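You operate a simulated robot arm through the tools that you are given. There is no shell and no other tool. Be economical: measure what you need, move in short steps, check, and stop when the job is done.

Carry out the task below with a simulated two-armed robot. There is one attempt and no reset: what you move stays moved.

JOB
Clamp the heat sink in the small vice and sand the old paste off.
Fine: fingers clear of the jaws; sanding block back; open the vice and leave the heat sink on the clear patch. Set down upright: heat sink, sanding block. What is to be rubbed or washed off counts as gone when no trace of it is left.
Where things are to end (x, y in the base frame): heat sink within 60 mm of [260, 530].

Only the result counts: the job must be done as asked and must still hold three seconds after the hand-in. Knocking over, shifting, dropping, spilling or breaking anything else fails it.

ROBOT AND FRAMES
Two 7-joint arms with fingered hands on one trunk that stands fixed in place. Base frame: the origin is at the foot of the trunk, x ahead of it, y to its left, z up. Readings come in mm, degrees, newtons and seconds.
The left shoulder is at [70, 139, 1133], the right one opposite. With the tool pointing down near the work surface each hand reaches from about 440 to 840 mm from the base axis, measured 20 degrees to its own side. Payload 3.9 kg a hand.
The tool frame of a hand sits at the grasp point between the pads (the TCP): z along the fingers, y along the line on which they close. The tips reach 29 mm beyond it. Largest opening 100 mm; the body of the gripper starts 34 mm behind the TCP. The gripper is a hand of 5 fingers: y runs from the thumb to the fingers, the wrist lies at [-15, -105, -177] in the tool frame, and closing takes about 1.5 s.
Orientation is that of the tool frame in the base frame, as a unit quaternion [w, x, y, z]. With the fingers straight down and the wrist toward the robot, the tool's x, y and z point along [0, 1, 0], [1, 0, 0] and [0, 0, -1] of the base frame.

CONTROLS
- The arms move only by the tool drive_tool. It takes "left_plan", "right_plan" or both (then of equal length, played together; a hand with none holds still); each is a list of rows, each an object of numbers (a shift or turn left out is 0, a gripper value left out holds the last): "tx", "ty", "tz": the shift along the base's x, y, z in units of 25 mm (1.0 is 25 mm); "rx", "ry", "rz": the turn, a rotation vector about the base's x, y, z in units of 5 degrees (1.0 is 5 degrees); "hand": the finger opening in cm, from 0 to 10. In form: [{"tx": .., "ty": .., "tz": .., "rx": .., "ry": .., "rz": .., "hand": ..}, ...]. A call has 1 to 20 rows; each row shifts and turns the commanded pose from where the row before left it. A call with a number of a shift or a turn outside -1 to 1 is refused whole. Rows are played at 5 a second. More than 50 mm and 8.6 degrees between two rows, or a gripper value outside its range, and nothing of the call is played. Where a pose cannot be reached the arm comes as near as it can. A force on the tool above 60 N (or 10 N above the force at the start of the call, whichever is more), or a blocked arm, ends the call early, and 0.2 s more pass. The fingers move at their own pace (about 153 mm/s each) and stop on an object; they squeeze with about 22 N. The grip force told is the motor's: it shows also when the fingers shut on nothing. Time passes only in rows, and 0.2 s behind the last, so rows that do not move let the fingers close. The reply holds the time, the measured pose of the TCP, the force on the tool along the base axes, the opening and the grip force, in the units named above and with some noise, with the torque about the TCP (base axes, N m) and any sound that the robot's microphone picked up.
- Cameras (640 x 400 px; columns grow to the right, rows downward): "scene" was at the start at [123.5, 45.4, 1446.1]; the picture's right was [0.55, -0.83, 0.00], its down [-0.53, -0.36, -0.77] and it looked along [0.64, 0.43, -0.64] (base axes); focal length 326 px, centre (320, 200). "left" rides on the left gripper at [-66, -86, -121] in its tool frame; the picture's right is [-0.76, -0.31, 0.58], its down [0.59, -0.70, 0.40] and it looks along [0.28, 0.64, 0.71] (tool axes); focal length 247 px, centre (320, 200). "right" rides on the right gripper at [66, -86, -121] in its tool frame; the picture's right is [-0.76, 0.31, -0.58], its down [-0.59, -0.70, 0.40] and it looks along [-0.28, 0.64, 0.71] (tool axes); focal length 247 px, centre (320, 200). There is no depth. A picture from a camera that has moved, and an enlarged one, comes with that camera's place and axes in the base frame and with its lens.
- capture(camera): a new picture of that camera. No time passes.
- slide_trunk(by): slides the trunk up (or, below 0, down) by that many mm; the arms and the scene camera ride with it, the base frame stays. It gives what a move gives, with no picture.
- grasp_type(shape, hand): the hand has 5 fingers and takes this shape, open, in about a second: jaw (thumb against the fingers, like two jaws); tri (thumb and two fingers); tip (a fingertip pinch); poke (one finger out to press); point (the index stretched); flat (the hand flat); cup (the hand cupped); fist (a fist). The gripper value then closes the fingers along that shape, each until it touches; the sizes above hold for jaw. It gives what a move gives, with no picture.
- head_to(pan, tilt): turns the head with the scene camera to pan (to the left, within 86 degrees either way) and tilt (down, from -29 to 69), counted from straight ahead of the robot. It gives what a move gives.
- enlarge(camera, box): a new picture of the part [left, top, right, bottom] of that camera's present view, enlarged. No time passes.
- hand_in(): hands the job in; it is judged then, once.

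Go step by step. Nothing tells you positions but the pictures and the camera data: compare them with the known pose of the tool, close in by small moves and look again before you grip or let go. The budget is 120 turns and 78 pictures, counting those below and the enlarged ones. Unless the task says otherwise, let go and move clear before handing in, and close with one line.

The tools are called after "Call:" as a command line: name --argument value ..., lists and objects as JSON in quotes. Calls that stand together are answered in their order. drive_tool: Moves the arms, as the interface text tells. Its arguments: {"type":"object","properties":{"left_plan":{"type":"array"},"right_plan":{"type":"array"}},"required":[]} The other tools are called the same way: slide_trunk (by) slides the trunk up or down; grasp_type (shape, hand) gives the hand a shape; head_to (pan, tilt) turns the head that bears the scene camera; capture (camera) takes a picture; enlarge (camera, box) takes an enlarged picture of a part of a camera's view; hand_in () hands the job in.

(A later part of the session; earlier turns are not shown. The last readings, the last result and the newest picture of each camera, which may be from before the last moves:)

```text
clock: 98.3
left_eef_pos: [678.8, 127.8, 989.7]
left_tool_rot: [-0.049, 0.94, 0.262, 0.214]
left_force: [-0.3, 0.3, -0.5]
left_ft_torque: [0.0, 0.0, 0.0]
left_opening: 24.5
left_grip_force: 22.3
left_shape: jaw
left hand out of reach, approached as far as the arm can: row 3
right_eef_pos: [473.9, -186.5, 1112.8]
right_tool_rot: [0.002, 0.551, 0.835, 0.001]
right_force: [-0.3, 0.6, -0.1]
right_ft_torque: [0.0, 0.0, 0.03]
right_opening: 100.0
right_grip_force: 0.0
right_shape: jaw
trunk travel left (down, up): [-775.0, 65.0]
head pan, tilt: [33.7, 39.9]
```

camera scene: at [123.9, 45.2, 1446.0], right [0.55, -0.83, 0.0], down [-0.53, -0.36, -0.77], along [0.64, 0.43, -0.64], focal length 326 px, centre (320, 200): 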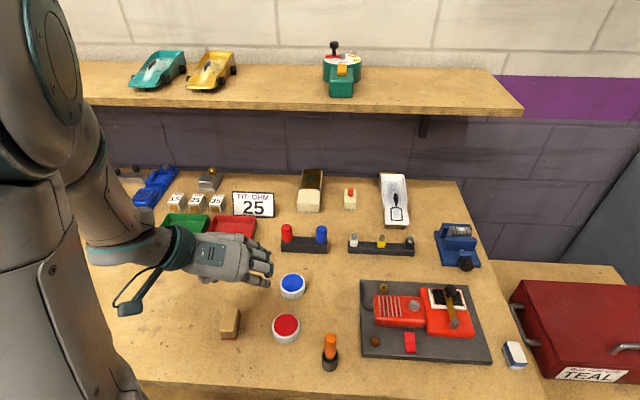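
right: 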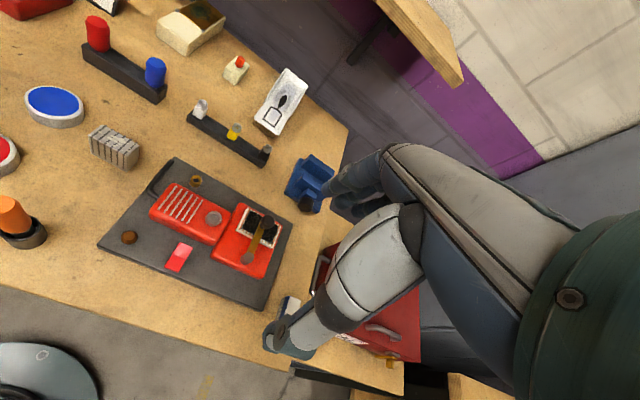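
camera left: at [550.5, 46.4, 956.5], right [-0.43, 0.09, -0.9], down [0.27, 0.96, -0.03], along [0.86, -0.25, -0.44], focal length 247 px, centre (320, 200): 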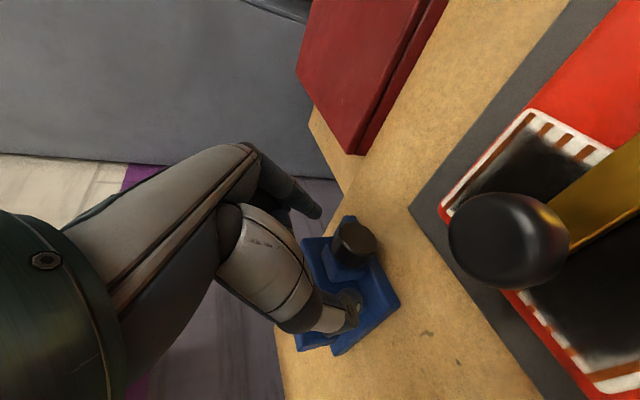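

Call:
drive_tool --left_plan '[{"tx": 0.873, "ty": -0.593}, {"tx": 0.873, "ty": -0.593}, {"tx": 0.873, "ty": -0.593}, {"tx": 0.873, "ty": -0.593}, {"tz": -0.8}, {"tz": -0.9}, {}]'

Call:
enlarge --camera "scene" --box '[420, 190, 500, 270]'

Call:
enlarge --camera "left" --box '[240, 140, 420, 320]'

```text
clock: 99.9
left_eef_pos: [768.9, 68.6, 946.8]
left_tool_rot: [-0.05, 0.94, 0.26, 0.213]
left_force: [-0.3, 0.2, 0.4]
left_ft_torque: [0.01, 0.01, 0.0]
left_opening: 24.7
left_grip_force: 22.0
left_shape: jaw
right_eef_pos: [473.7, -187.0, 1113.3]
right_tool_rot: [0.002, 0.551, 0.834, 0.002]
right_force: [-0.3, -0.7, -0.4]
right_ft_torque: [0.0, -0.02, 0.01]
right_opening: 99.6
right_grip_force: 0.1
right_shape: jaw
trunk travel left (down, up): [-775.0, 65.0]
head pan, tilt: [33.7, 39.9]
```

```text
5.00 times, centred on (460, 230) of scene
camera zoom: at [123.2, 45.2, 1446.1], right [0.55, -0.83, 0.0], down [-0.53, -0.36, -0.77], along [0.64, 0.43, -0.64], focal length 1630 px, centre (-380, 50)
```

zoom: 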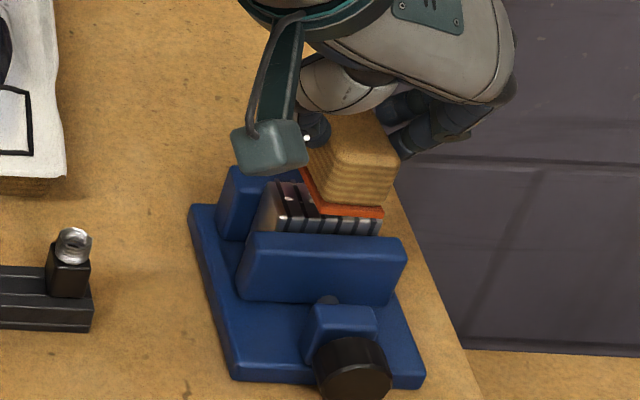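

```text
2.22 times, centred on (330, 230) of left
camera zoom: at [627.9, 87.1, 1028.2], right [-0.53, 0.03, -0.85], down [0.24, 0.96, -0.12], along [0.82, -0.27, -0.51], focal length 549 px, centre (298, 133)
```

zoom: 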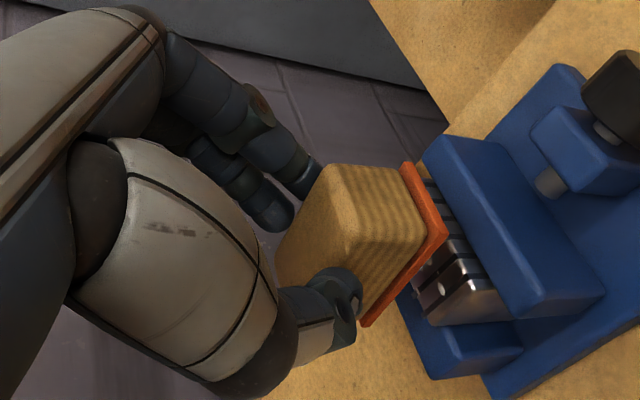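

The pad is aligned above the heat sink. Lowering to contact.

Call:
drive_tool --left_plan '[{"tz": -0.4}, {"tz": -0.25}, {"tz": -0.06}, {"tz": -0.06}, {}]'

```text
clock: 101.1
left_eef_pos: [765.9, 68.1, 930.3]
left_tool_rot: [-0.049, 0.939, 0.263, 0.215]
left_force: [-1.7, -2.2, 7.3]
left_ft_torque: [-0.1, -0.19, -0.03]
left_opening: 24.9
left_grip_force: 21.7
left_shape: jaw
right_eef_pos: [472.8, -188.5, 1113.0]
right_tool_rot: [0.003, 0.551, 0.835, 0.003]
right_force: [-0.2, -0.2, 0.5]
right_ft_torque: [0.0, -0.02, -0.05]
right_opening: 99.6
right_grip_force: 0.1
right_shape: jaw
trunk travel left (down, up): [-775.0, 65.0]
head pan, tilt: [33.7, 39.9]
```

Contact at 7 N. Rubbing back and forth ±18 mm along the block's length.

Call:
drive_tool --left_plan '[{"tx": 0.181, "ty": -0.311}, {"tx": 0.181, "ty": -0.311}, {"tx": -0.181, "ty": 0.311}, {"tx": -0.181, "ty": 0.311}, {"tx": -0.181, "ty": 0.311}, {"tx": -0.181, "ty": 0.311}, {"tx": 0.181, "ty": -0.311}, {"tx": 0.181, "ty": -0.311}, {"tx": 0.181, "ty": -0.311}, {"tx": 0.181, "ty": -0.311}, {"tx": -0.181, "ty": 0.311}, {"tx": -0.181, "ty": 0.311}, {"tx": -0.181, "ty": 0.311}, {"tx": -0.181, "ty": 0.311}, {"tx": 0.181, "ty": -0.311}, {"tx": 0.181, "ty": -0.311}, {"tx": 0.181, "ty": -0.311}, {"tx": 0.181, "ty": -0.311}, {"tx": -0.181, "ty": 0.311}, {"tx": -0.181, "ty": 0.311}]'

Call:
enlarge --camera "left" --box '[280, 140, 440, 300]'

```text
clock: 105.3
left_eef_pos: [765.7, 66.0, 928.8]
left_tool_rot: [-0.05, 0.94, 0.261, 0.213]
left_force: [2.7, -3.1, 11.1]
left_ft_torque: [-0.19, -0.3, -0.01]
left_opening: 25.7
left_grip_force: 22.4
left_shape: jaw
right_eef_pos: [471.7, -188.1, 1113.1]
right_tool_rot: [0.002, 0.552, 0.834, 0.003]
right_force: [0.4, 0.3, -0.5]
right_ft_torque: [-0.01, -0.02, 0.02]
right_opening: 99.8
right_grip_force: 0.2
right_shape: jaw
trunk travel left (down, up): [-775.0, 65.0]
head pan, tilt: [33.7, 39.9]
```

```text
2.50 times, centred on (360, 220) of left
camera zoom: at [626.3, 85.2, 1008.8], right [-0.52, 0.02, -0.85], down [0.24, 0.96, -0.12], along [0.82, -0.27, -0.51], focal length 617 px, centre (220, 150)
```

zoom: 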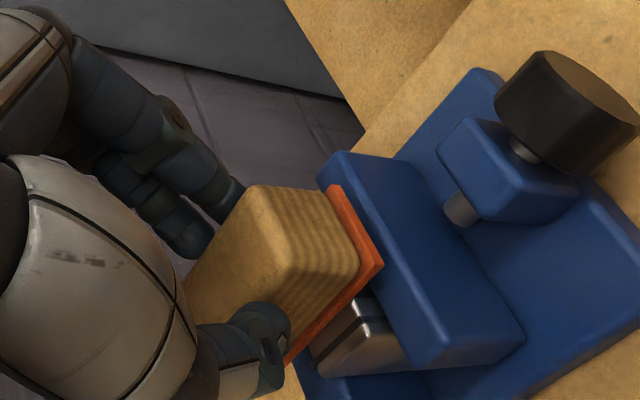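

Call:
drive_tool --left_plan '[{"tx": -0.181, "ty": 0.311}, {"tx": -0.181, "ty": 0.311}, {"tx": -0.181, "ty": 0.311}, {"tx": 0.181, "ty": -0.311}, {"tx": 0.181, "ty": -0.311}, {"tx": 0.181, "ty": -0.311}, {"tx": 0.181, "ty": -0.311}, {"tx": 0.181, "ty": -0.311}, {"tx": -0.181, "ty": 0.311}, {"tx": -0.181, "ty": 0.311}, {"tx": -0.181, "ty": 0.311}, {"tx": -0.181, "ty": 0.311}, {"tx": -0.181, "ty": 0.311}, {"tx": 0.181, "ty": -0.311}, {"tx": 0.181, "ty": -0.311}, {"tx": 0.181, "ty": -0.311}, {"tx": 0.181, "ty": -0.311}, {"tx": 0.181, "ty": -0.311}, {"tx": -0.181, "ty": 0.311}, {"tx": -0.181, "ty": 0.311}]'

Call:
drive_tool --left_plan '[{"tz": 0.4}, {"tz": 0.8}, {"tz": 0.8}, {"tz": 0.5, "tx": -0.5, "ty": 0.3}, {"tx": -0.85, "ty": 0.6}, {"tx": -0.85, "ty": 0.6}, {"tx": -0.85, "ty": 0.6}, {"tx": -0.85, "ty": 0.6}, {"tx": -0.85, "ty": 0.6}, {}]'

Call:
enlarge --camera "scene" --box '[430, 205, 490, 265]'

```text
clock: 109.5
left_eef_pos: [768.0, 69.0, 928.0]
left_tool_rot: [-0.05, 0.94, 0.262, 0.213]
left_force: [0.1, -1.9, 5.7]
left_ft_torque: [-0.13, -0.17, -0.03]
left_opening: 25.7
left_grip_force: 22.5
left_shape: jaw
right_eef_pos: [472.7, -187.6, 1114.2]
right_tool_rot: [0.003, 0.551, 0.834, 0.003]
right_force: [-0.6, 0.7, 0.1]
right_ft_torque: [0.02, -0.04, -0.01]
right_opening: 99.8
right_grip_force: 0.1
right_shape: jaw
trunk travel left (down, up): [-775.0, 65.0]
head pan, tilt: [33.7, 39.9]
```

```text
clock: 111.7
left_eef_pos: [649.6, 151.0, 989.4]
left_tool_rot: [-0.05, 0.94, 0.262, 0.213]
left_force: [0.0, -0.5, -0.5]
left_ft_torque: [0.0, -0.02, -0.01]
left_opening: 25.5
left_grip_force: 22.0
left_shape: jaw
right_eef_pos: [473.8, -187.9, 1113.8]
right_tool_rot: [0.002, 0.551, 0.835, 0.002]
right_force: [0.8, 0.1, 0.1]
right_ft_torque: [-0.02, 0.01, 0.01]
right_opening: 99.9
right_grip_force: 0.1
right_shape: jaw
trunk travel left (down, up): [-775.0, 65.0]
head pan, tilt: [33.7, 39.9]
```

```text
6.67 times, centred on (460, 235) of scene
camera zoom: at [124.2, 44.9, 1446.0], right [0.55, -0.83, 0.0], down [-0.53, -0.36, -0.77], along [0.64, 0.43, -0.64], focal length 2173 px, centre (-613, -33)
```

zoom: 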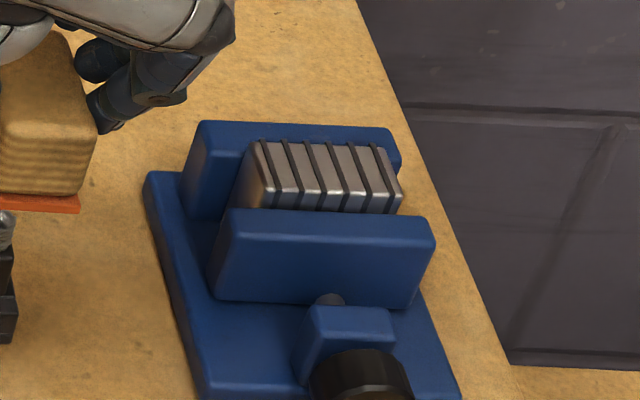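

No paste is left on the heat sink. Taking the sanding block back to its place.

Call:
drive_tool --left_plan '[{"tx": -0.94, "ty": 0.61}, {"tx": -0.94, "ty": 0.61}, {"tx": -0.94, "ty": 0.61}, {"tx": -0.94, "ty": 0.61}, {"tx": -0.94, "ty": 0.61}, {"tx": -0.94, "ty": 0.61}, {"tx": -0.94, "ty": 0.61}, {"tx": -0.94, "ty": 0.61}, {"tx": -0.94, "ty": 0.61}, {"tx": -0.94, "ty": 0.61, "tz": -0.5}, {"tx": -0.94, "ty": 0.61, "tz": -0.5}, {"tx": -0.94, "ty": 0.61, "tz": -0.5}, {"tx": -0.94, "ty": 0.61, "tz": -0.5, "rz": 0.35}, {"tx": -0.94, "ty": 0.61, "tz": -0.5, "rz": 0.35}, {"tx": -0.94, "ty": 0.61}, {}]'

```text
clock: 115.1
left_eef_pos: [452.3, 267.2, 966.3]
left_tool_rot: [-0.057, 0.943, 0.266, 0.194]
left_force: [0.0, 0.8, -0.1]
left_ft_torque: [-0.04, 0.01, -0.02]
left_opening: 25.1
left_grip_force: 22.1
left_shape: jaw
left hand out of reach, approached as far as the arm can: row 6, 7, 8, 9, 10, 11, 12, 13, 14
right_eef_pos: [476.1, -185.9, 1113.1]
right_tool_rot: [0.002, 0.551, 0.834, 0.002]
right_force: [0.6, 0.0, -0.7]
right_ft_torque: [0.02, 0.0, -0.01]
right_opening: 99.8
right_grip_force: 0.0
right_shape: jaw
trunk travel left (down, up): [-775.0, 65.0]
head pan, tilt: [33.7, 39.9]
```

Call:
drive_tool --left_plan '[{"tz": -0.8}, {"tz": -0.8}, {"tx": -0.78, "ty": 0.56}, {"tx": -0.78, "ty": 0.56}, {"tx": -0.78, "ty": 0.56}, {"tx": -0.78, "ty": 0.56}, {"tx": -0.78, "ty": 0.56}, {"tx": -0.78, "ty": 0.56}, {"tx": -0.78, "ty": 0.56}, {"tx": -0.78, "ty": 0.56}, {"rz": 0.6}, {"rx": 0.19, "ry": -0.33}, {}]'

```text
clock: 117.9
left_eef_pos: [299.1, 380.0, 938.1]
left_tool_rot: [-0.064, 0.933, 0.289, 0.206]
left_force: [0.6, -0.4, -0.9]
left_ft_torque: [-0.01, -0.02, 0.01]
left_opening: 23.9
left_grip_force: 22.3
left_shape: jaw
left hand out of reach, approached as far as the arm can: row 12
right_eef_pos: [473.6, -186.9, 1113.7]
right_tool_rot: [0.003, 0.551, 0.835, 0.002]
right_force: [0.6, 0.0, 1.0]
right_ft_torque: [0.01, -0.01, 0.0]
right_opening: 99.7
right_grip_force: 0.1
right_shape: jaw
trunk travel left (down, up): [-775.0, 65.0]
head pan, tilt: [33.7, 39.9]
```

Call:
drive_tool --left_plan '[{"tz": -0.8}, {"tz": -0.8}, {"tz": -0.7, "tx": -0.08, "ty": -0.03}, {}]'

Call:
enlarge --camera "left" --box '[240, 140, 420, 320]'

```text
clock: 118.9
left_eef_pos: [297.1, 377.6, 881.2]
left_tool_rot: [-0.065, 0.932, 0.29, 0.207]
left_force: [0.5, 0.1, -0.5]
left_ft_torque: [-0.03, 0.01, 0.01]
left_opening: 24.1
left_grip_force: 21.9
left_shape: jaw
right_eef_pos: [473.8, -187.8, 1113.0]
right_tool_rot: [0.002, 0.551, 0.834, 0.002]
right_force: [0.1, 0.1, 0.1]
right_ft_torque: [-0.02, -0.02, 0.01]
right_opening: 99.8
right_grip_force: 0.0
right_shape: jaw
trunk travel left (down, up): [-775.0, 65.0]
head pan, tilt: [33.7, 39.9]
```

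```text
2.22 times, centred on (330, 230) of left
camera zoom: at [157.7, 386.8, 963.8], right [-0.54, 0.0, -0.84], down [0.18, 0.98, -0.11], along [0.82, -0.21, -0.53], focal length 549 px, centre (298, 133)
```

zoom: 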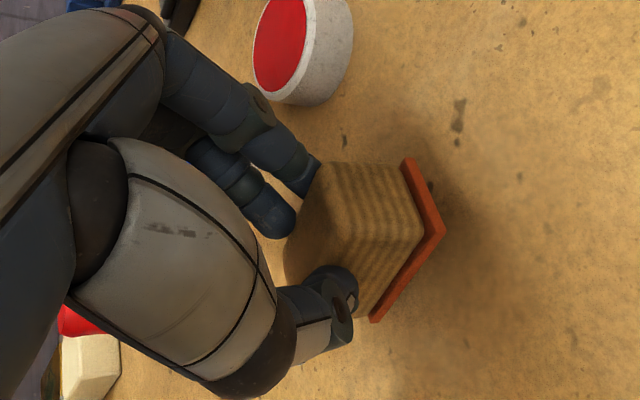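

Call:
drive_tool --left_plan '[{"tz": -0.28}, {"tz": -0.1}, {"tz": -0.06}, {}]'

```text
clock: 119.9
left_eef_pos: [296.8, 378.1, 871.6]
left_tool_rot: [-0.066, 0.932, 0.289, 0.21]
left_force: [-1.3, 0.3, 24.9]
left_ft_torque: [0.07, -0.6, -0.04]
left_opening: 26.0
left_grip_force: 22.0
left_shape: jaw
right_eef_pos: [472.0, -190.4, 1114.4]
right_tool_rot: [0.002, 0.551, 0.834, 0.003]
right_force: [0.0, 0.2, -0.3]
right_ft_torque: [0.03, 0.0, 0.0]
right_opening: 99.8
right_grip_force: 0.0
right_shape: jaw
trunk travel left (down, up): [-775.0, 65.0]
head pan, tilt: [33.7, 39.9]
```

Firmly down. Easing off, releasing and rising.

Call:
drive_tool --left_plan '[{"tz": 0.05}, {"hand": 4}, {"hand": 7}, {}, {}, {"tz": 0.5}, {"tz": 0.8}, {"tz": 0.8}, {"tz": 0.4}, {"tx": 0.5, "ty": -0.4}, {"tx": 0.9, "ty": -0.6}, {"tx": 0.9, "ty": -0.6}, {"tx": 0.9, "ty": -0.6}, {"tx": 0.9, "ty": -0.6}, {"tx": 0.9, "ty": -0.6}, {}]'

Call:
enlarge --camera "scene" --box '[180, 260, 300, 360]'

```text
clock: 123.3
left_eef_pos: [424.3, 297.8, 932.4]
left_tool_rot: [-0.066, 0.932, 0.29, 0.208]
left_force: [1.0, -0.2, -0.6]
left_ft_torque: [-0.03, -0.02, 0.02]
left_opening: 70.0
left_grip_force: 0.0
left_shape: jaw
left hand out of reach, approached as far as the arm can: row 10
right_eef_pos: [473.4, -187.6, 1113.5]
right_tool_rot: [0.002, 0.551, 0.834, 0.003]
right_force: [-0.8, 0.0, -1.0]
right_ft_torque: [-0.01, 0.0, 0.03]
right_opening: 99.8
right_grip_force: 0.1
right_shape: jaw
trunk travel left (down, up): [-775.0, 65.0]
head pan, tilt: [33.7, 39.9]
```

```text
4.00 times, centred on (240, 310) of scene
camera zoom: at [122.4, 46.0, 1446.1], right [0.55, -0.83, 0.0], down [-0.53, -0.36, -0.77], along [0.64, 0.43, -0.64], focal length 1304 px, centre (640, -240)
```

zoom: 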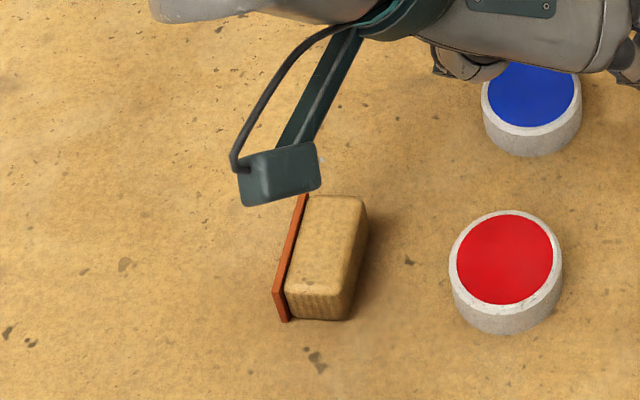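

The sanding block tipped onto its side as I let go (red face now facing left), around (320, 362). I'll re-grip it by its two ends with the tip shape and turn it upright: first untilt and yaw the hand.

Call:
drive_tool --left_plan '[{"rx": -0.57, "ry": 0.82, "tz": 0.5}, {"rx": -0.57, "ry": 0.82, "tz": 0.5}, {"rx": -0.57, "ry": 0.82, "tz": 0.5}, {"rx": -0.57, "ry": 0.82, "tz": 0.5}, {"rx": -0.57, "ry": 0.82, "tz": 0.5}, {"rz": 0.99}, {"rz": 0.99}, {"rz": 0.99}, {"rz": 0.99}, {"rz": 0.99}, {"rz": 0.99}, {"rz": 0.99}, {"rz": 0.99}, {"rz": 0.99}, {"rz": 0.99}, {"rz": 0.99}, {"rz": 0.99}, {"rz": 0.99}, {"rz": 0.99}, {"rz": 0.99}]'

Call:
grasp_type --hand "left" --shape "tip"

```text
clock: 127.5
left_eef_pos: [427.5, 301.3, 986.4]
left_tool_rot: [0.005, 0.578, 0.816, -0.007]
left_force: [-0.1, -0.9, 0.1]
left_ft_torque: [0.01, -0.01, 0.02]
left_opening: 69.9
left_grip_force: 0.0
left_shape: jaw
left hand out of reach, approached as far as the arm can: row 19, 20
right_eef_pos: [474.3, -188.2, 1112.1]
right_tool_rot: [0.002, 0.551, 0.834, 0.002]
right_force: [0.6, -0.3, 0.4]
right_ft_torque: [0.0, -0.03, -0.04]
right_opening: 99.8
right_grip_force: 0.0
right_shape: jaw
trunk travel left (down, up): [-775.0, 65.0]
head pan, tilt: [33.7, 39.9]
```

```text
clock: 128.4
left_eef_pos: [428.4, 300.0, 989.0]
left_tool_rot: [0.005, 0.581, 0.814, -0.008]
left_force: [0.8, -0.3, -0.1]
left_ft_torque: [-0.02, 0.01, -0.03]
left_opening: 99.7
left_grip_force: 0.1
left_shape: tip
right_eef_pos: [474.6, -187.0, 1113.1]
right_tool_rot: [0.002, 0.552, 0.834, 0.001]
right_force: [-0.1, -0.3, -0.4]
right_ft_torque: [0.01, -0.01, -0.02]
right_opening: 100.1
right_grip_force: 0.1
right_shape: jaw
trunk travel left (down, up): [-775.0, 65.0]
head pan, tilt: [33.7, 39.9]
```

Call:
drive_tool --left_plan '[{"tx": -0.95, "ty": 0.5, "hand": 8.5}, {"tx": -0.95, "ty": 0.5}, {"tx": -0.95, "ty": 0.5}, {"tx": -0.95, "ty": 0.5}, {"rz": 0.95}, {"rz": 0.95}, {"rx": 0.875, "ry": 0.485}, {"rx": 0.875, "ry": 0.485}, {"rx": 0.875, "ry": 0.485}, {"rx": 0.875, "ry": 0.485}, {"rx": 0.875, "ry": 0.485}, {"rx": 0.875, "ry": 0.485}, {"rx": 0.875, "ry": 0.485}, {}]'

Call:
capture --camera "scene"

```text
clock: 131.4
left_eef_pos: [377.9, 376.6, 988.8]
left_tool_rot: [-0.196, 0.5, 0.839, 0.083]
left_force: [0.4, 0.7, -0.2]
left_ft_torque: [0.04, 0.0, 0.0]
left_opening: 85.3
left_grip_force: 0.1
left_shape: tip
left hand out of reach, approached as far as the arm can: row 1, 2, 3, 4, 5, 7, 10, 11, 12
right_eef_pos: [474.2, -186.8, 1112.9]
right_tool_rot: [0.003, 0.551, 0.835, 0.001]
right_force: [-0.7, 0.2, -0.3]
right_ft_torque: [0.03, 0.01, 0.01]
right_opening: 99.8
right_grip_force: 0.0
right_shape: jaw
trunk travel left (down, up): [-775.0, 65.0]
head pan, tilt: [33.7, 39.9]
```

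```text
13 pictures are left
camera scene: at [123.4, 45.6, 1446.1], right [0.55, -0.83, 0.0], down [-0.53, -0.36, -0.77], along [0.64, 0.43, -0.64], focal length 326 px, centre (320, 200)
```

scene: 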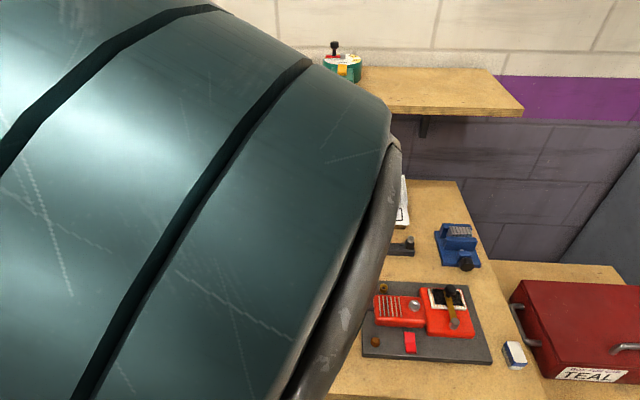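

Cramped near the body at this height. I'll raise the trunk 60 mm for more room and bring the hand lower over the sanding block.

Call:
slide_trunk --by 60

Call:
drive_tool --left_plan '[{"tz": -0.9}, {"tz": -0.9}, {"tz": -0.9}, {"tz": -0.9}, {"tx": -0.6, "ty": -0.2}, {"tx": -0.6, "ty": -0.2}, {"tx": -0.6, "ty": -0.2}, {}]'

```text
clock: 132.4
left_eef_pos: [379.3, 375.2, 1048.1]
left_tool_rot: [-0.196, 0.501, 0.839, 0.084]
left_force: [0.2, -0.6, 0.2]
left_ft_torque: [-0.01, 0.02, 0.0]
left_opening: 85.5
left_grip_force: 0.1
left_shape: tip
right_eef_pos: [475.7, -187.6, 1173.0]
right_tool_rot: [0.001, 0.551, 0.834, 0.002]
right_force: [-0.5, 0.0, 0.0]
right_ft_torque: [0.02, 0.03, 0.03]
right_opening: 99.9
right_grip_force: 0.0
right_shape: jaw
trunk travel left (down, up): [-835.0, 5.0]
head pan, tilt: [33.7, 39.9]
```

```text
clock: 134.2
left_eef_pos: [365.2, 375.2, 967.8]
left_tool_rot: [-0.199, 0.501, 0.838, 0.087]
left_force: [0.6, -0.8, 0.0]
left_ft_torque: [0.02, -0.01, 0.02]
left_opening: 85.1
left_grip_force: 0.1
left_shape: tip
left hand out of reach, approached as far as the arm can: row 2, 5, 6, 7
right_eef_pos: [473.6, -187.9, 1173.4]
right_tool_rot: [0.003, 0.551, 0.835, 0.003]
right_force: [0.1, 0.2, 0.9]
right_ft_torque: [0.01, 0.0, 0.02]
right_opening: 99.8
right_grip_force: 0.2
right_shape: jaw
trunk travel left (down, up): [-835.0, 5.0]
head pan, tilt: [33.7, 39.9]
```

Still too close to the body for that grip. Instead I'll pick the lying block up with the earlier orientation, carry it out to the free spot near (480, 255), and turn it upright there.

Call:
drive_tool --left_plan '[{"rx": -0.875, "ry": -0.485, "tx": 0.5}, {"rx": -0.875, "ry": -0.485, "tx": 0.5}, {"rx": -0.875, "ry": -0.485}, {"rx": -0.875, "ry": -0.485}, {"rx": -0.875, "ry": -0.485}, {"rz": -1}, {"rz": -1}, {"rz": -1}, {"rz": -1}, {"rz": -1}, {"rz": -1}, {"rz": -1}, {"rz": -1}, {"rz": -1}, {"rz": -1}, {"rz": -1}, {"rz": -1}, {"rz": -1}, {"rz": -1}, {"rz": -1}]'

Call:
drive_tool --left_plan '[{"rz": -1}, {"rz": -1}, {"rz": -1, "hand": 8}, {"tx": -0.5}, {"tx": -0.5}, {}]'

```text
clock: 138.4
left_eef_pos: [427.1, 360.1, 943.0]
left_tool_rot: [-0.021, 0.931, 0.364, -0.009]
left_force: [-0.5, 0.8, -0.5]
left_ft_torque: [0.0, 0.03, 0.04]
left_opening: 85.0
left_grip_force: 0.1
left_shape: tip
left hand out of reach, approached as far as the arm can: row 7, 8, 9, 10, 11, 12
right_eef_pos: [475.7, -187.7, 1173.6]
right_tool_rot: [0.002, 0.552, 0.834, 0.002]
right_force: [0.0, 0.5, 0.4]
right_ft_torque: [-0.02, -0.02, 0.0]
right_opening: 99.7
right_grip_force: 0.0
right_shape: jaw
trunk travel left (down, up): [-835.0, 5.0]
head pan, tilt: [33.7, 39.9]
```

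```text
clock: 139.8
left_eef_pos: [400.3, 360.5, 942.9]
left_tool_rot: [-0.022, 0.971, 0.239, -0.007]
left_force: [-0.7, -1.4, -0.3]
left_ft_torque: [0.04, 0.0, -0.01]
left_opening: 80.0
left_grip_force: 0.0
left_shape: tip
right_eef_pos: [475.3, -188.8, 1173.6]
right_tool_rot: [0.002, 0.551, 0.834, 0.002]
right_force: [1.0, 0.6, 0.4]
right_ft_torque: [-0.01, 0.02, -0.02]
right_opening: 99.8
right_grip_force: 0.0
right_shape: jaw
trunk travel left (down, up): [-835.0, 5.0]
head pan, tilt: [33.7, 39.9]
```

Call:
enlarge --camera "scene" --box '[180, 250, 320, 390]'

```text
2.86 times, centred on (250, 320) of scene
camera zoom: at [123.8, 45.6, 1506.0], right [0.55, -0.83, 0.0], down [-0.53, -0.36, -0.77], along [0.64, 0.43, -0.64], focal length 931 px, centre (520, -143)
```

zoom: 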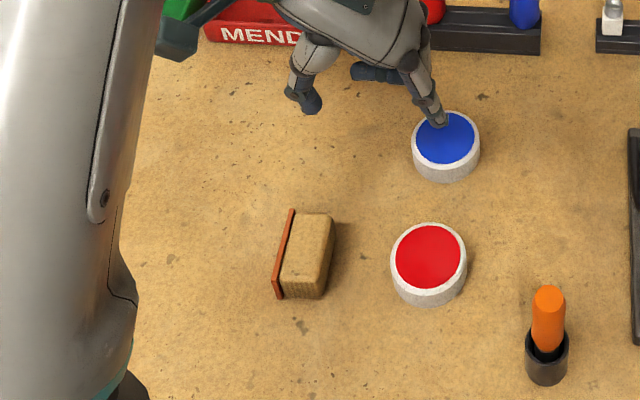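

Call:
drive_tool --left_plan '[{"tx": -0.845, "rx": -0.43, "ry": -0.25}, {"tx": -0.845, "ty": 0.06}, {"tx": -0.845}, {"tx": -0.845}, {"tz": -0.8, "hand": 7}, {"tz": -0.8}, {"tz": -0.6}, {}]'

Call:
enlarge --camera "left" --box '[220, 120, 480, 340]'

```text
clock: 141.6
left_eef_pos: [316.3, 362.5, 886.6]
left_tool_rot: [-0.002, 0.971, 0.239, 0.0]
left_force: [1.4, -0.1, 0.3]
left_ft_torque: [0.0, -0.01, 0.0]
left_opening: 70.6
left_grip_force: 0.0
left_shape: tip
right_eef_pos: [475.1, -187.8, 1173.4]
right_tool_rot: [0.002, 0.551, 0.834, 0.002]
right_force: [0.3, 0.9, -0.3]
right_ft_torque: [-0.01, -0.03, 0.0]
right_opening: 99.8
right_grip_force: 0.0
right_shape: jaw
trunk travel left (down, up): [-835.0, 5.0]
head pan, tilt: [33.7, 39.9]
```

```text
1.82 times, centred on (350, 230) of left
camera zoom: at [219.0, 407.7, 1008.7], right [-0.81, -0.08, -0.58], down [0.19, 0.9, -0.39], along [0.55, -0.43, -0.72], focal length 449 px, centre (266, 146)
```

zoom: 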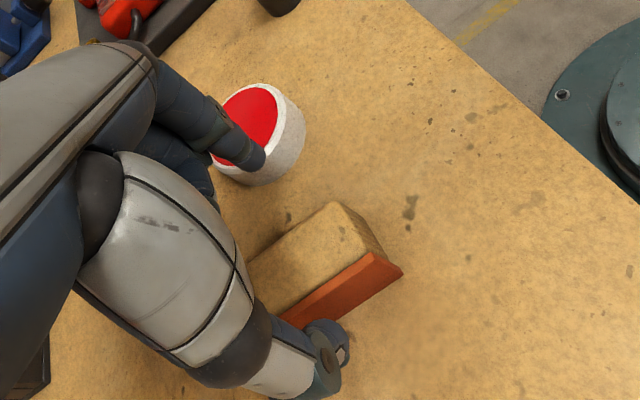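

Call:
drive_tool --left_plan '[{"tz": -0.5}, {"tz": -0.34}, {"hand": 5}, {"hand": 3.5}, {"hand": 2}, {}, {}, {}, {}, {"tz": 0.4}, {"tz": 0.8}, {"tz": 0.8}, {}]'

Call:
enlarge --camera "left" --box '[220, 120, 480, 340]'

```text
clock: 144.4
left_eef_pos: [317.8, 362.5, 915.4]
left_tool_rot: [-0.001, 0.971, 0.24, 0.0]
left_force: [0.4, -0.3, -0.8]
left_ft_torque: [-0.01, -0.01, 0.01]
left_opening: 26.5
left_grip_force: 21.9
left_shape: tip
right_eef_pos: [474.4, -187.6, 1173.1]
right_tool_rot: [0.003, 0.551, 0.834, 0.002]
right_force: [0.8, 0.7, -0.7]
right_ft_torque: [0.0, 0.03, 0.0]
right_opening: 99.9
right_grip_force: 0.2
right_shape: jaw
trunk travel left (down, up): [-835.0, 5.0]
head pan, tilt: [33.7, 39.9]
```

```text
1.82 times, centred on (350, 230) of left
camera zoom: at [220.9, 408.4, 1037.9], right [-0.81, -0.08, -0.58], down [0.19, 0.9, -0.4], along [0.55, -0.43, -0.72], focal length 449 px, centre (266, 146)
```

zoom: 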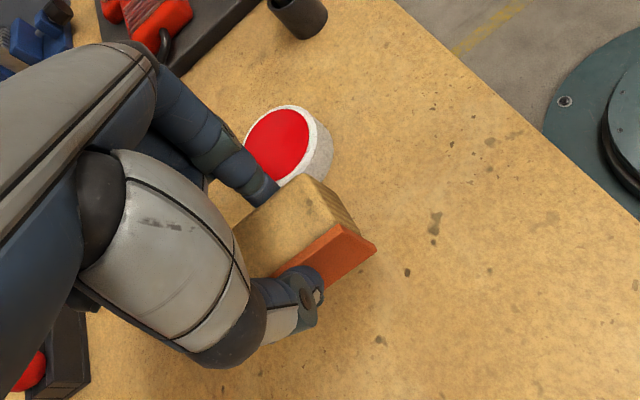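

Held flat. Carrying it to the free spot near (490, 255) and setting it down there.

Call:
drive_tool --left_plan '[{"tz": 0.6}, {"tx": 0.86, "ty": -0.535}, {"tx": 0.86, "ty": -0.535}, {"tx": 0.86, "ty": -0.535}, {"tx": 0.86, "ty": -0.535}, {"tx": 0.86, "ty": -0.535}, {"tx": 0.86, "ty": -0.535}, {"tx": 0.86, "ty": -0.535}, {"tx": 0.86, "ty": -0.535}, {"tz": -0.9}, {"tz": -0.9}, {"tz": -0.5}, {"tz": -0.2}, {}]'

```text
clock: 147.4
left_eef_pos: [488.2, 256.1, 868.2]
left_tool_rot: [-0.002, 0.971, 0.239, 0.0]
left_force: [-0.2, 0.6, -1.7]
left_ft_torque: [-0.02, 0.04, 0.02]
left_opening: 26.3
left_grip_force: 21.9
left_shape: tip
right_eef_pos: [474.8, -188.1, 1172.4]
right_tool_rot: [0.002, 0.551, 0.835, 0.002]
right_force: [0.1, 0.2, 0.4]
right_ft_torque: [0.02, 0.01, 0.01]
right_opening: 99.9
right_grip_force: 0.1
right_shape: jaw
trunk travel left (down, up): [-835.0, 5.0]
head pan, tilt: [33.7, 39.9]
```

Call:
drive_tool --left_plan '[{"tz": -0.08}, {"tz": -0.02}, {"hand": 4}, {"hand": 5.5}, {}, {}, {"tz": 0.5}, {"tz": 0.9}, {"tz": 0.9}, {"tz": 0.9}, {"rz": 1, "hand": 8.5}, {"rz": 1}, {"rz": 1}, {"rz": 1}, {"rz": 1}, {"rz": 1}, {"rz": 1}, {"rz": 1}, {"rz": 1}, {"rz": 1}]'

Call:
drive_tool --left_plan '[{"rz": 1}, {"rz": 1}, {"rz": 1}, {"rz": 1}, {"rz": 1}, {"rz": 1}, {"rz": 1}, {"rz": 1}, {"rx": 0.885, "ry": 0.465}, {"rx": 0.885, "ry": 0.465}, {"rx": 0.885, "ry": 0.465}, {"rx": 0.885, "ry": 0.465}, {"rx": 0.885, "ry": 0.465}, {"rx": 0.885, "ry": 0.465}, {"rx": 0.885, "ry": 0.465}, {"rx": 0.885, "ry": 0.465}, {}]'

Call:
enlarge --camera "scene" --box '[270, 210, 410, 350]'

```text
clock: 151.8
left_eef_pos: [472.8, 263.8, 925.0]
left_tool_rot: [-0.008, 0.766, 0.642, -0.026]
left_force: [-0.3, 0.0, 0.3]
left_ft_torque: [0.0, 0.01, -0.01]
left_opening: 84.7
left_grip_force: 0.0
left_shape: tip
right_eef_pos: [474.3, -187.2, 1173.8]
right_tool_rot: [0.003, 0.552, 0.834, 0.002]
right_force: [0.2, 1.0, -0.4]
right_ft_torque: [0.02, -0.02, 0.0]
right_opening: 100.0
right_grip_force: 0.2
right_shape: jaw
trunk travel left (down, up): [-835.0, 5.0]
head pan, tilt: [33.7, 39.9]
stopped in row 20 (left hand): the arm was blocked; the commanded pose is now the measured one
```

```text
clock: 155.4
left_eef_pos: [480.1, 263.8, 928.4]
left_tool_rot: [-0.261, 0.478, 0.826, 0.149]
left_force: [0.0, -0.1, 0.3]
left_ft_torque: [0.02, -0.04, 0.0]
left_opening: 84.5
left_grip_force: 0.0
left_shape: tip
left hand out of reach, approached as far as the arm can: row 11
right_eef_pos: [473.6, -186.3, 1173.8]
right_tool_rot: [0.003, 0.551, 0.834, 0.002]
right_force: [0.2, -0.7, 0.2]
right_ft_torque: [0.03, 0.04, 0.0]
right_opening: 99.6
right_grip_force: 0.1
right_shape: jaw
trunk travel left (down, up): [-835.0, 5.0]
head pan, tilt: [33.7, 39.9]
```

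```text
2.86 times, centred on (340, 280) of scene
camera zoom: at [123.2, 45.6, 1506.1], right [0.55, -0.83, 0.0], down [-0.53, -0.36, -0.77], along [0.64, 0.43, -0.64], focal length 931 px, centre (263, -29)
```

zoom: 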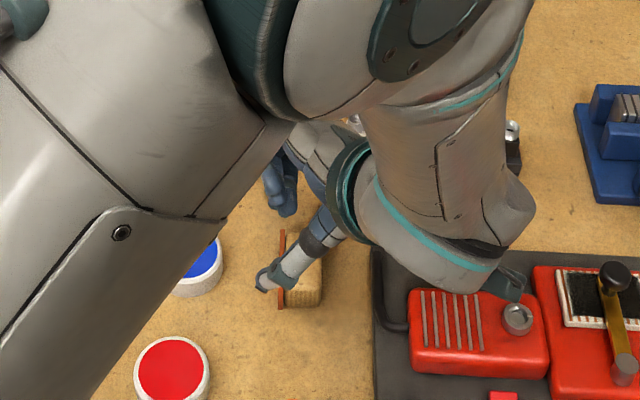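

The hand is now across the block's ends, rolled 35°. Moving over its centre and lowering.

Call:
drive_tool --left_plan '[{"tx": 0.3, "ty": -0.38}, {"tx": 0.29, "ty": -0.39}, {"tz": -0.6}, {"tz": -0.6}, {"tz": -0.6}, {}]'

Call:
enlarge --camera "left" --box '[220, 120, 480, 340]'

```text
clock: 156.8
left_eef_pos: [492.9, 245.1, 883.4]
left_tool_rot: [-0.26, 0.477, 0.827, 0.148]
left_force: [0.4, 0.8, -0.6]
left_ft_torque: [0.01, 0.03, 0.02]
left_opening: 84.4
left_grip_force: 0.0
left_shape: tip
right_eef_pos: [473.5, -188.2, 1173.5]
right_tool_rot: [0.002, 0.551, 0.834, 0.001]
right_force: [0.0, 0.1, -0.3]
right_ft_torque: [-0.02, 0.0, -0.02]
right_opening: 100.0
right_grip_force: 0.1
right_shape: jaw
trunk travel left (down, up): [-835.0, 5.0]
head pan, tilt: [33.7, 39.9]
```

```text
1.82 times, centred on (350, 230) of left
camera zoom: at [480.9, 96.9, 946.0], right [-0.12, -0.41, -0.9], down [-0.96, 0.26, 0.01], along [0.23, 0.87, -0.43], focal length 449 px, centre (266, 146)
```

zoom: 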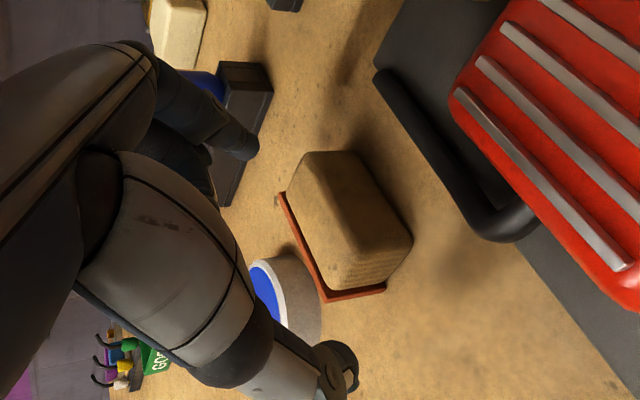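

Call:
drive_tool --left_plan '[{"tx": 0.33, "ty": 0.19}, {"tz": -0.4}, {"tz": -0.4}, {"hand": 6}, {"hand": 5}, {"hand": 4}, {"hand": 3}, {}, {}, {}, {}]'

```text
clock: 159.2
left_eef_pos: [502.4, 250.1, 864.5]
left_tool_rot: [-0.261, 0.476, 0.826, 0.148]
left_force: [-0.4, 0.4, 0.5]
left_ft_torque: [0.01, 0.01, -0.01]
left_opening: 48.2
left_grip_force: 22.4
left_shape: tip
right_eef_pos: [475.0, -187.1, 1173.2]
right_tool_rot: [0.002, 0.551, 0.835, 0.002]
right_force: [0.5, 0.7, 0.2]
right_ft_torque: [0.01, 0.01, 0.0]
right_opening: 99.8
right_grip_force: 0.1
right_shape: jaw
trunk travel left (down, up): [-835.0, 5.0]
head pan, tilt: [33.7, 39.9]
```

Gripped by the ends. Lifting and rolling it toward upright.

Call:
drive_tool --left_plan '[{"tz": 0.5}, {"tz": 0.9}, {"tz": 0.9}, {"rx": -0.87, "ry": -0.495}, {"rx": -0.87, "ry": -0.495}, {"rx": -0.87, "ry": -0.495}, {"rx": -0.87, "ry": -0.495}, {"rx": -0.87, "ry": -0.495}, {"rx": -0.87, "ry": -0.495}, {"rx": -0.87, "ry": -0.495}, {"rx": -0.87, "ry": -0.495}, {"rx": -0.87, "ry": -0.495}, {"rx": -0.87, "ry": -0.495}, {"rx": -0.87, "ry": -0.495}, {"rx": -0.87, "ry": -0.495}, {"rx": -0.87, "ry": -0.495}, {"rx": -0.87, "ry": -0.495}, {}]'

Call:
enlarge --camera "scene" --box '[270, 210, 410, 350]'

```text
clock: 163.0
left_eef_pos: [502.1, 249.4, 921.2]
left_tool_rot: [0.26, 0.48, 0.824, -0.155]
left_force: [0.2, 0.1, 0.0]
left_ft_torque: [0.03, 0.01, -0.03]
left_opening: 47.8
left_grip_force: 21.6
left_shape: tip
right_eef_pos: [475.2, -189.2, 1174.1]
right_tool_rot: [0.001, 0.55, 0.835, 0.002]
right_force: [-1.0, 0.1, 0.3]
right_ft_torque: [-0.02, -0.01, 0.0]
right_opening: 99.6
right_grip_force: 0.1
right_shape: jaw
trunk travel left (down, up): [-835.0, 5.0]
head pan, tilt: [33.7, 39.9]
```

```text
2.86 times, centred on (340, 280) of scene
camera zoom: at [123.8, 44.8, 1506.0], right [0.55, -0.83, 0.0], down [-0.53, -0.36, -0.77], along [0.64, 0.43, -0.64], focal length 931 px, centre (263, -29)
```

zoom: 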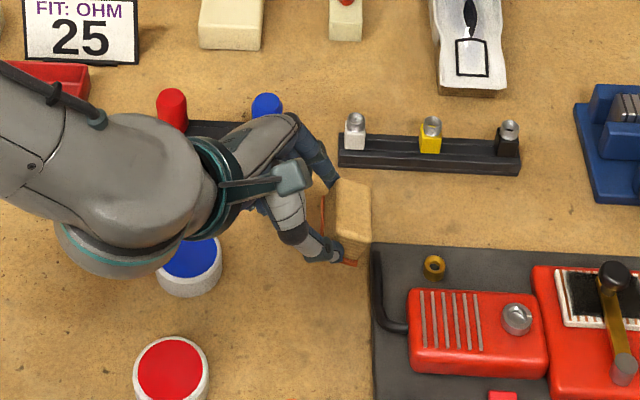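

The block is about 20° short of upright and reachable this way near its home too. Rolling 10° more and carrying it back to its spot.

Call:
drive_tool --left_plan '[{"rx": -0.87, "ry": -0.495}, {"rx": -0.87, "ry": -0.495}, {"tx": -0.902, "ty": 0.649}, {"tx": -0.902, "ty": 0.649}, {"tx": -0.902, "ty": 0.649}, {"tx": -0.902, "ty": 0.649}, {"tx": -0.902, "ty": 0.649}, {"tx": -0.902, "ty": 0.649}, {"tx": -0.902, "ty": 0.649}, {"tx": -0.902, "ty": 0.649}, {"tx": -0.902, "ty": 0.649}, {}]'

```text
clock: 165.6
left_eef_pos: [298.1, 396.8, 921.5]
left_tool_rot: [0.331, 0.464, 0.798, -0.197]
left_force: [-0.7, 0.0, -0.6]
left_ft_torque: [-0.01, 0.01, -0.02]
left_opening: 48.0
left_grip_force: 21.9
left_shape: tip
right_eef_pos: [474.6, -188.1, 1173.1]
right_tool_rot: [0.002, 0.551, 0.834, 0.002]
right_force: [1.2, -1.1, 0.0]
right_ft_torque: [-0.01, 0.01, 0.0]
right_opening: 99.7
right_grip_force: 0.1
right_shape: jaw
trunk travel left (down, up): [-835.0, 5.0]
head pan, tilt: [33.7, 39.9]
```

Call:
drive_tool --left_plan '[{"tz": -0.7}, {"tz": -0.7}, {"tz": -0.5}, {"tz": -0.2}, {}]'

Call:
enlarge --camera "left" --box '[220, 120, 480, 340]'

```text
clock: 166.8
left_eef_pos: [297.4, 395.7, 867.5]
left_tool_rot: [0.331, 0.464, 0.798, -0.196]
left_force: [0.1, 0.5, 0.0]
left_ft_torque: [0.03, -0.01, -0.02]
left_opening: 48.0
left_grip_force: 21.8
left_shape: tip
right_eef_pos: [474.4, -186.3, 1173.5]
right_tool_rot: [0.001, 0.551, 0.834, 0.002]
right_force: [0.7, -0.4, -0.2]
right_ft_torque: [-0.02, 0.0, -0.02]
right_opening: 99.8
right_grip_force: 0.2
right_shape: jaw
trunk travel left (down, up): [-835.0, 5.0]
head pan, tilt: [33.7, 39.9]
```

```text
1.82 times, centred on (350, 230) of left
camera zoom: at [204.2, 389.1, 1000.4], right [0.2, -0.97, 0.13], down [-0.68, -0.23, -0.69], along [0.71, 0.05, -0.71], focal length 449 px, centre (266, 146)
```

zoom: 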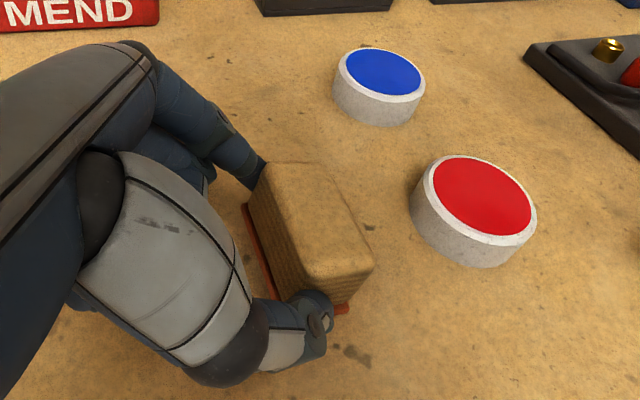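

Call:
drive_tool --left_plan '[{"tz": -0.12}, {"tz": -0.08}, {}]'

```text
clock: 167.6
left_eef_pos: [297.6, 395.9, 863.3]
left_tool_rot: [0.331, 0.464, 0.798, -0.197]
left_force: [0.6, 0.2, -0.3]
left_ft_torque: [0.01, 0.02, 0.0]
left_opening: 47.7
left_grip_force: 21.9
left_shape: tip
right_eef_pos: [474.1, -188.0, 1173.9]
right_tool_rot: [0.002, 0.551, 0.835, 0.001]
right_force: [-1.3, -0.3, 0.0]
right_ft_torque: [0.03, 0.02, -0.03]
right_opening: 99.5
right_grip_force: 0.1
right_shape: jaw
trunk travel left (down, up): [-835.0, 5.0]
head pan, tilt: [33.7, 39.9]
```

Call:
drive_tool --left_plan '[{"tz": -0.06}, {"tz": -0.04}, {}]'

```text
clock: 168.4
left_eef_pos: [298.9, 395.1, 860.6]
left_tool_rot: [0.33, 0.464, 0.798, -0.196]
left_force: [-0.4, 0.9, -0.8]
left_ft_torque: [0.01, 0.03, -0.01]
left_opening: 48.1
left_grip_force: 21.8
left_shape: tip
right_eef_pos: [474.1, -186.9, 1172.0]
right_tool_rot: [0.003, 0.552, 0.834, 0.002]
right_force: [0.9, 0.1, -0.4]
right_ft_torque: [0.02, 0.01, -0.01]
right_opening: 99.9
right_grip_force: 0.0
right_shape: jaw
trunk travel left (down, up): [-835.0, 5.0]
head pan, tilt: [33.7, 39.9]
```

Call:
drive_tool --left_plan '[{"tz": -0.06}, {"tz": -0.04}, {}]'

```text
clock: 169.2
left_eef_pos: [299.3, 396.1, 858.0]
left_tool_rot: [0.331, 0.464, 0.798, -0.197]
left_force: [-0.1, -0.6, 0.8]
left_ft_torque: [0.0, 0.03, 0.01]
left_opening: 47.9
left_grip_force: 22.2
left_shape: tip
right_eef_pos: [474.3, -187.7, 1173.5]
right_tool_rot: [0.002, 0.552, 0.834, 0.002]
right_force: [0.6, -0.3, 0.7]
right_ft_torque: [0.0, -0.05, 0.04]
right_opening: 100.0
right_grip_force: 0.2
right_shape: jaw
trunk travel left (down, up): [-835.0, 5.0]
head pan, tilt: [33.7, 39.9]
```

Call:
drive_tool --left_plan '[{"tz": -0.06}, {"tz": -0.06}, {}]'

```text
clock: 170.0
left_eef_pos: [298.1, 395.3, 855.6]
left_tool_rot: [0.331, 0.463, 0.798, -0.196]
left_force: [-0.3, 0.5, 2.2]
left_ft_torque: [0.0, -0.09, 0.02]
left_opening: 47.9
left_grip_force: 21.9
left_shape: tip
right_eef_pos: [473.6, -187.5, 1173.0]
right_tool_rot: [0.003, 0.551, 0.835, 0.002]
right_force: [-0.1, -0.2, 0.3]
right_ft_torque: [0.0, 0.0, -0.02]
right_opening: 99.7
right_grip_force: 0.1
right_shape: jaw
trunk travel left (down, up): [-835.0, 5.0]
head pan, tilt: [33.7, 39.9]
```

Call:
drive_tool --left_plan '[{"tz": -0.06}, {}]'

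Call:
enlarge --camera "left" --box '[220, 120, 480, 340]'

```text
clock: 170.6
left_eef_pos: [297.8, 396.2, 854.2]
left_tool_rot: [0.331, 0.464, 0.798, -0.197]
left_force: [-0.6, 1.6, 3.3]
left_ft_torque: [0.0, -0.12, 0.03]
left_opening: 48.1
left_grip_force: 21.5
left_shape: tip
right_eef_pos: [473.7, -187.7, 1173.5]
right_tool_rot: [0.003, 0.551, 0.834, 0.002]
right_force: [0.6, 1.1, 1.1]
right_ft_torque: [0.03, 0.03, 0.0]
right_opening: 99.8
right_grip_force: 0.1
right_shape: jaw
trunk travel left (down, up): [-835.0, 5.0]
head pan, tilt: [33.7, 39.9]
```

```text
1.82 times, centred on (350, 230) of left
camera zoom: at [205.1, 389.3, 986.5], right [0.2, -0.97, 0.13], down [-0.68, -0.23, -0.69], along [0.71, 0.05, -0.71], focal length 449 px, centre (266, 146)
```

zoom: 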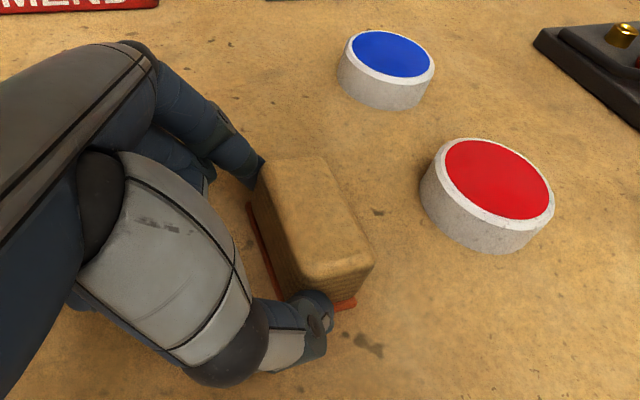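

Call:
drive_tool --left_plan '[{"tz": -0.06}, {"tz": -0.06}, {}]'

```text
clock: 171.4
left_eef_pos: [297.9, 396.4, 851.5]
left_tool_rot: [0.332, 0.464, 0.798, -0.197]
left_force: [-1.0, 2.1, 8.4]
left_ft_torque: [-0.07, -0.21, 0.05]
left_opening: 47.9
left_grip_force: 22.1
left_shape: tip
right_eef_pos: [473.7, -187.6, 1175.0]
right_tool_rot: [0.003, 0.55, 0.835, 0.003]
right_force: [0.2, 0.4, -0.1]
right_ft_torque: [-0.02, 0.0, -0.01]
right_opening: 99.8
right_grip_force: 0.1
right_shape: jaw
trunk travel left (down, up): [-835.0, 5.0]
head pan, tilt: [33.7, 39.9]
```

Settled on the table with 8 N. Opening slowly and withdrawing along the finger direction.

Call:
drive_tool --left_plan '[{"hand": 5.2}, {"hand": 5.6}, {"hand": 6.2}, {"hand": 7}, {"hand": 7.5}, {}, {}, {"tx": -0.1, "ty": 0.25, "tz": 0.3}, {"tx": -0.1, "ty": 0.3, "tz": 0.45}, {"tx": -0.1, "ty": 0.3, "tz": 0.6}, {"tz": 0.8}, {"tz": 0.8}, {}]'

Call:
enlarge --camera "left" --box '[220, 120, 560, 400]'

```text
clock: 174.2
left_eef_pos: [290.8, 418.1, 925.6]
left_tool_rot: [0.332, 0.464, 0.797, -0.197]
left_force: [-0.2, 0.4, 0.4]
left_ft_torque: [-0.02, 0.0, -0.02]
left_opening: 74.7
left_grip_force: 0.1
left_shape: tip
right_eef_pos: [474.1, -185.8, 1173.7]
right_tool_rot: [0.002, 0.551, 0.835, 0.0]
right_force: [-0.7, 0.6, 0.0]
right_ft_torque: [0.0, -0.03, 0.0]
right_opening: 99.8
right_grip_force: 0.1
right_shape: jaw
trunk travel left (down, up): [-835.0, 5.0]
head pan, tilt: [33.7, 39.9]
```

```text
1.43 times, centred on (390, 260) of left
camera zoom: at [197.8, 412.5, 1058.1], right [0.2, -0.97, 0.13], down [-0.68, -0.24, -0.69], along [0.7, 0.05, -0.71], focal length 353 px, centre (220, 114)
```

zoom: 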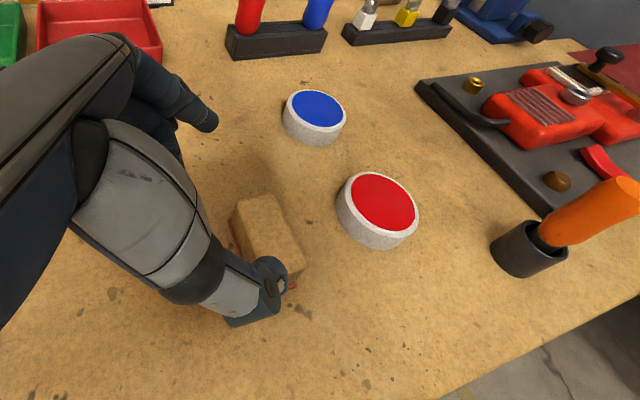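

The sanding block stands upright again near its home (~(306, 376)). Now back to the vice: bringing the hand out, unrolling it, and turning it to the knob orientation.

Call:
drive_tool --left_plan '[{"tz": 0.6}, {"tx": 0.9, "ty": -0.6, "tz": 0.2}, {"tx": 0.9, "ty": -0.6, "tz": 0.2}, {"tx": 0.9, "ty": -0.6, "tz": 0.2}, {"tx": 0.9, "ty": -0.6, "tz": 0.2}, {"tx": 0.9, "ty": -0.6}, {"tx": 0.9, "ty": -0.6}, {"tx": 0.9, "ty": -0.6}, {"tx": 0.5, "ty": -0.3}, {"rx": 0.87, "ry": 0.495}, {"rx": 0.87, "ry": 0.495}, {"rx": 0.87, "ry": 0.495}, {"rx": 0.87, "ry": 0.495}, {"rx": 0.87, "ry": 0.495}, {"rx": 0.87, "ry": 0.495}, {"rx": 0.87, "ry": 0.495}, {"rx": 0.87, "ry": 0.495}, {"rx": 0.87, "ry": 0.495}, {}]'

Call:
drive_tool --left_plan '[{"rz": -1}, {"rz": -1}, {"rz": -1}, {"rz": -1}, {"rz": -1}, {"rz": -1}, {"rz": -1}, {"rz": -1}, {"rz": -1}, {"rz": -1}, {"rz": -1}, {"rz": -1}, {"rz": -1}, {"rz": -1}, {"rz": -1}, {"rz": -1}, {"rz": -1}, {"rz": -1}, {}]'

Call:
slide_trunk --by -60

```text
clock: 178.2
left_eef_pos: [459.6, 304.8, 958.7]
left_tool_rot: [0.0, 0.498, 0.867, -0.007]
left_force: [-0.2, -0.2, 0.5]
left_ft_torque: [0.0, 0.01, 0.0]
left_opening: 74.7
left_grip_force: 0.1
left_shape: tip
right_eef_pos: [475.0, -187.6, 1173.7]
right_tool_rot: [0.002, 0.551, 0.834, 0.001]
right_force: [0.2, 0.5, -0.1]
right_ft_torque: [-0.01, -0.04, -0.01]
right_opening: 99.6
right_grip_force: 0.1
right_shape: jaw
trunk travel left (down, up): [-835.0, 5.0]
head pan, tilt: [33.7, 39.9]
```

```text
clock: 182.2
left_eef_pos: [460.3, 303.9, 959.4]
left_tool_rot: [-0.004, 0.966, 0.257, -0.002]
left_force: [0.3, 0.9, -1.0]
left_ft_torque: [-0.01, 0.01, 0.01]
left_opening: 74.6
left_grip_force: 0.2
left_shape: tip
right_eef_pos: [474.4, -187.6, 1174.0]
right_tool_rot: [0.002, 0.551, 0.835, 0.003]
right_force: [-0.1, 0.0, -0.5]
right_ft_torque: [0.0, -0.01, 0.01]
right_opening: 99.8
right_grip_force: 0.1
right_shape: jaw
trunk travel left (down, up): [-835.0, 5.0]
head pan, tilt: [33.7, 39.9]
```

```text
clock: 183.2
left_eef_pos: [459.7, 304.5, 900.3]
left_tool_rot: [-0.003, 0.966, 0.257, -0.003]
left_force: [0.4, -1.1, -0.1]
left_ft_torque: [-0.01, 0.01, -0.01]
left_opening: 75.1
left_grip_force: 0.0
left_shape: tip
right_eef_pos: [473.6, -187.8, 1113.4]
right_tool_rot: [0.002, 0.552, 0.834, 0.002]
right_force: [-1.1, 0.4, 0.0]
right_ft_torque: [0.02, 0.01, 0.0]
right_opening: 99.6
right_grip_force: 0.1
right_shape: jaw
trunk travel left (down, up): [-775.0, 65.0]
head pan, tilt: [33.7, 39.9]
```

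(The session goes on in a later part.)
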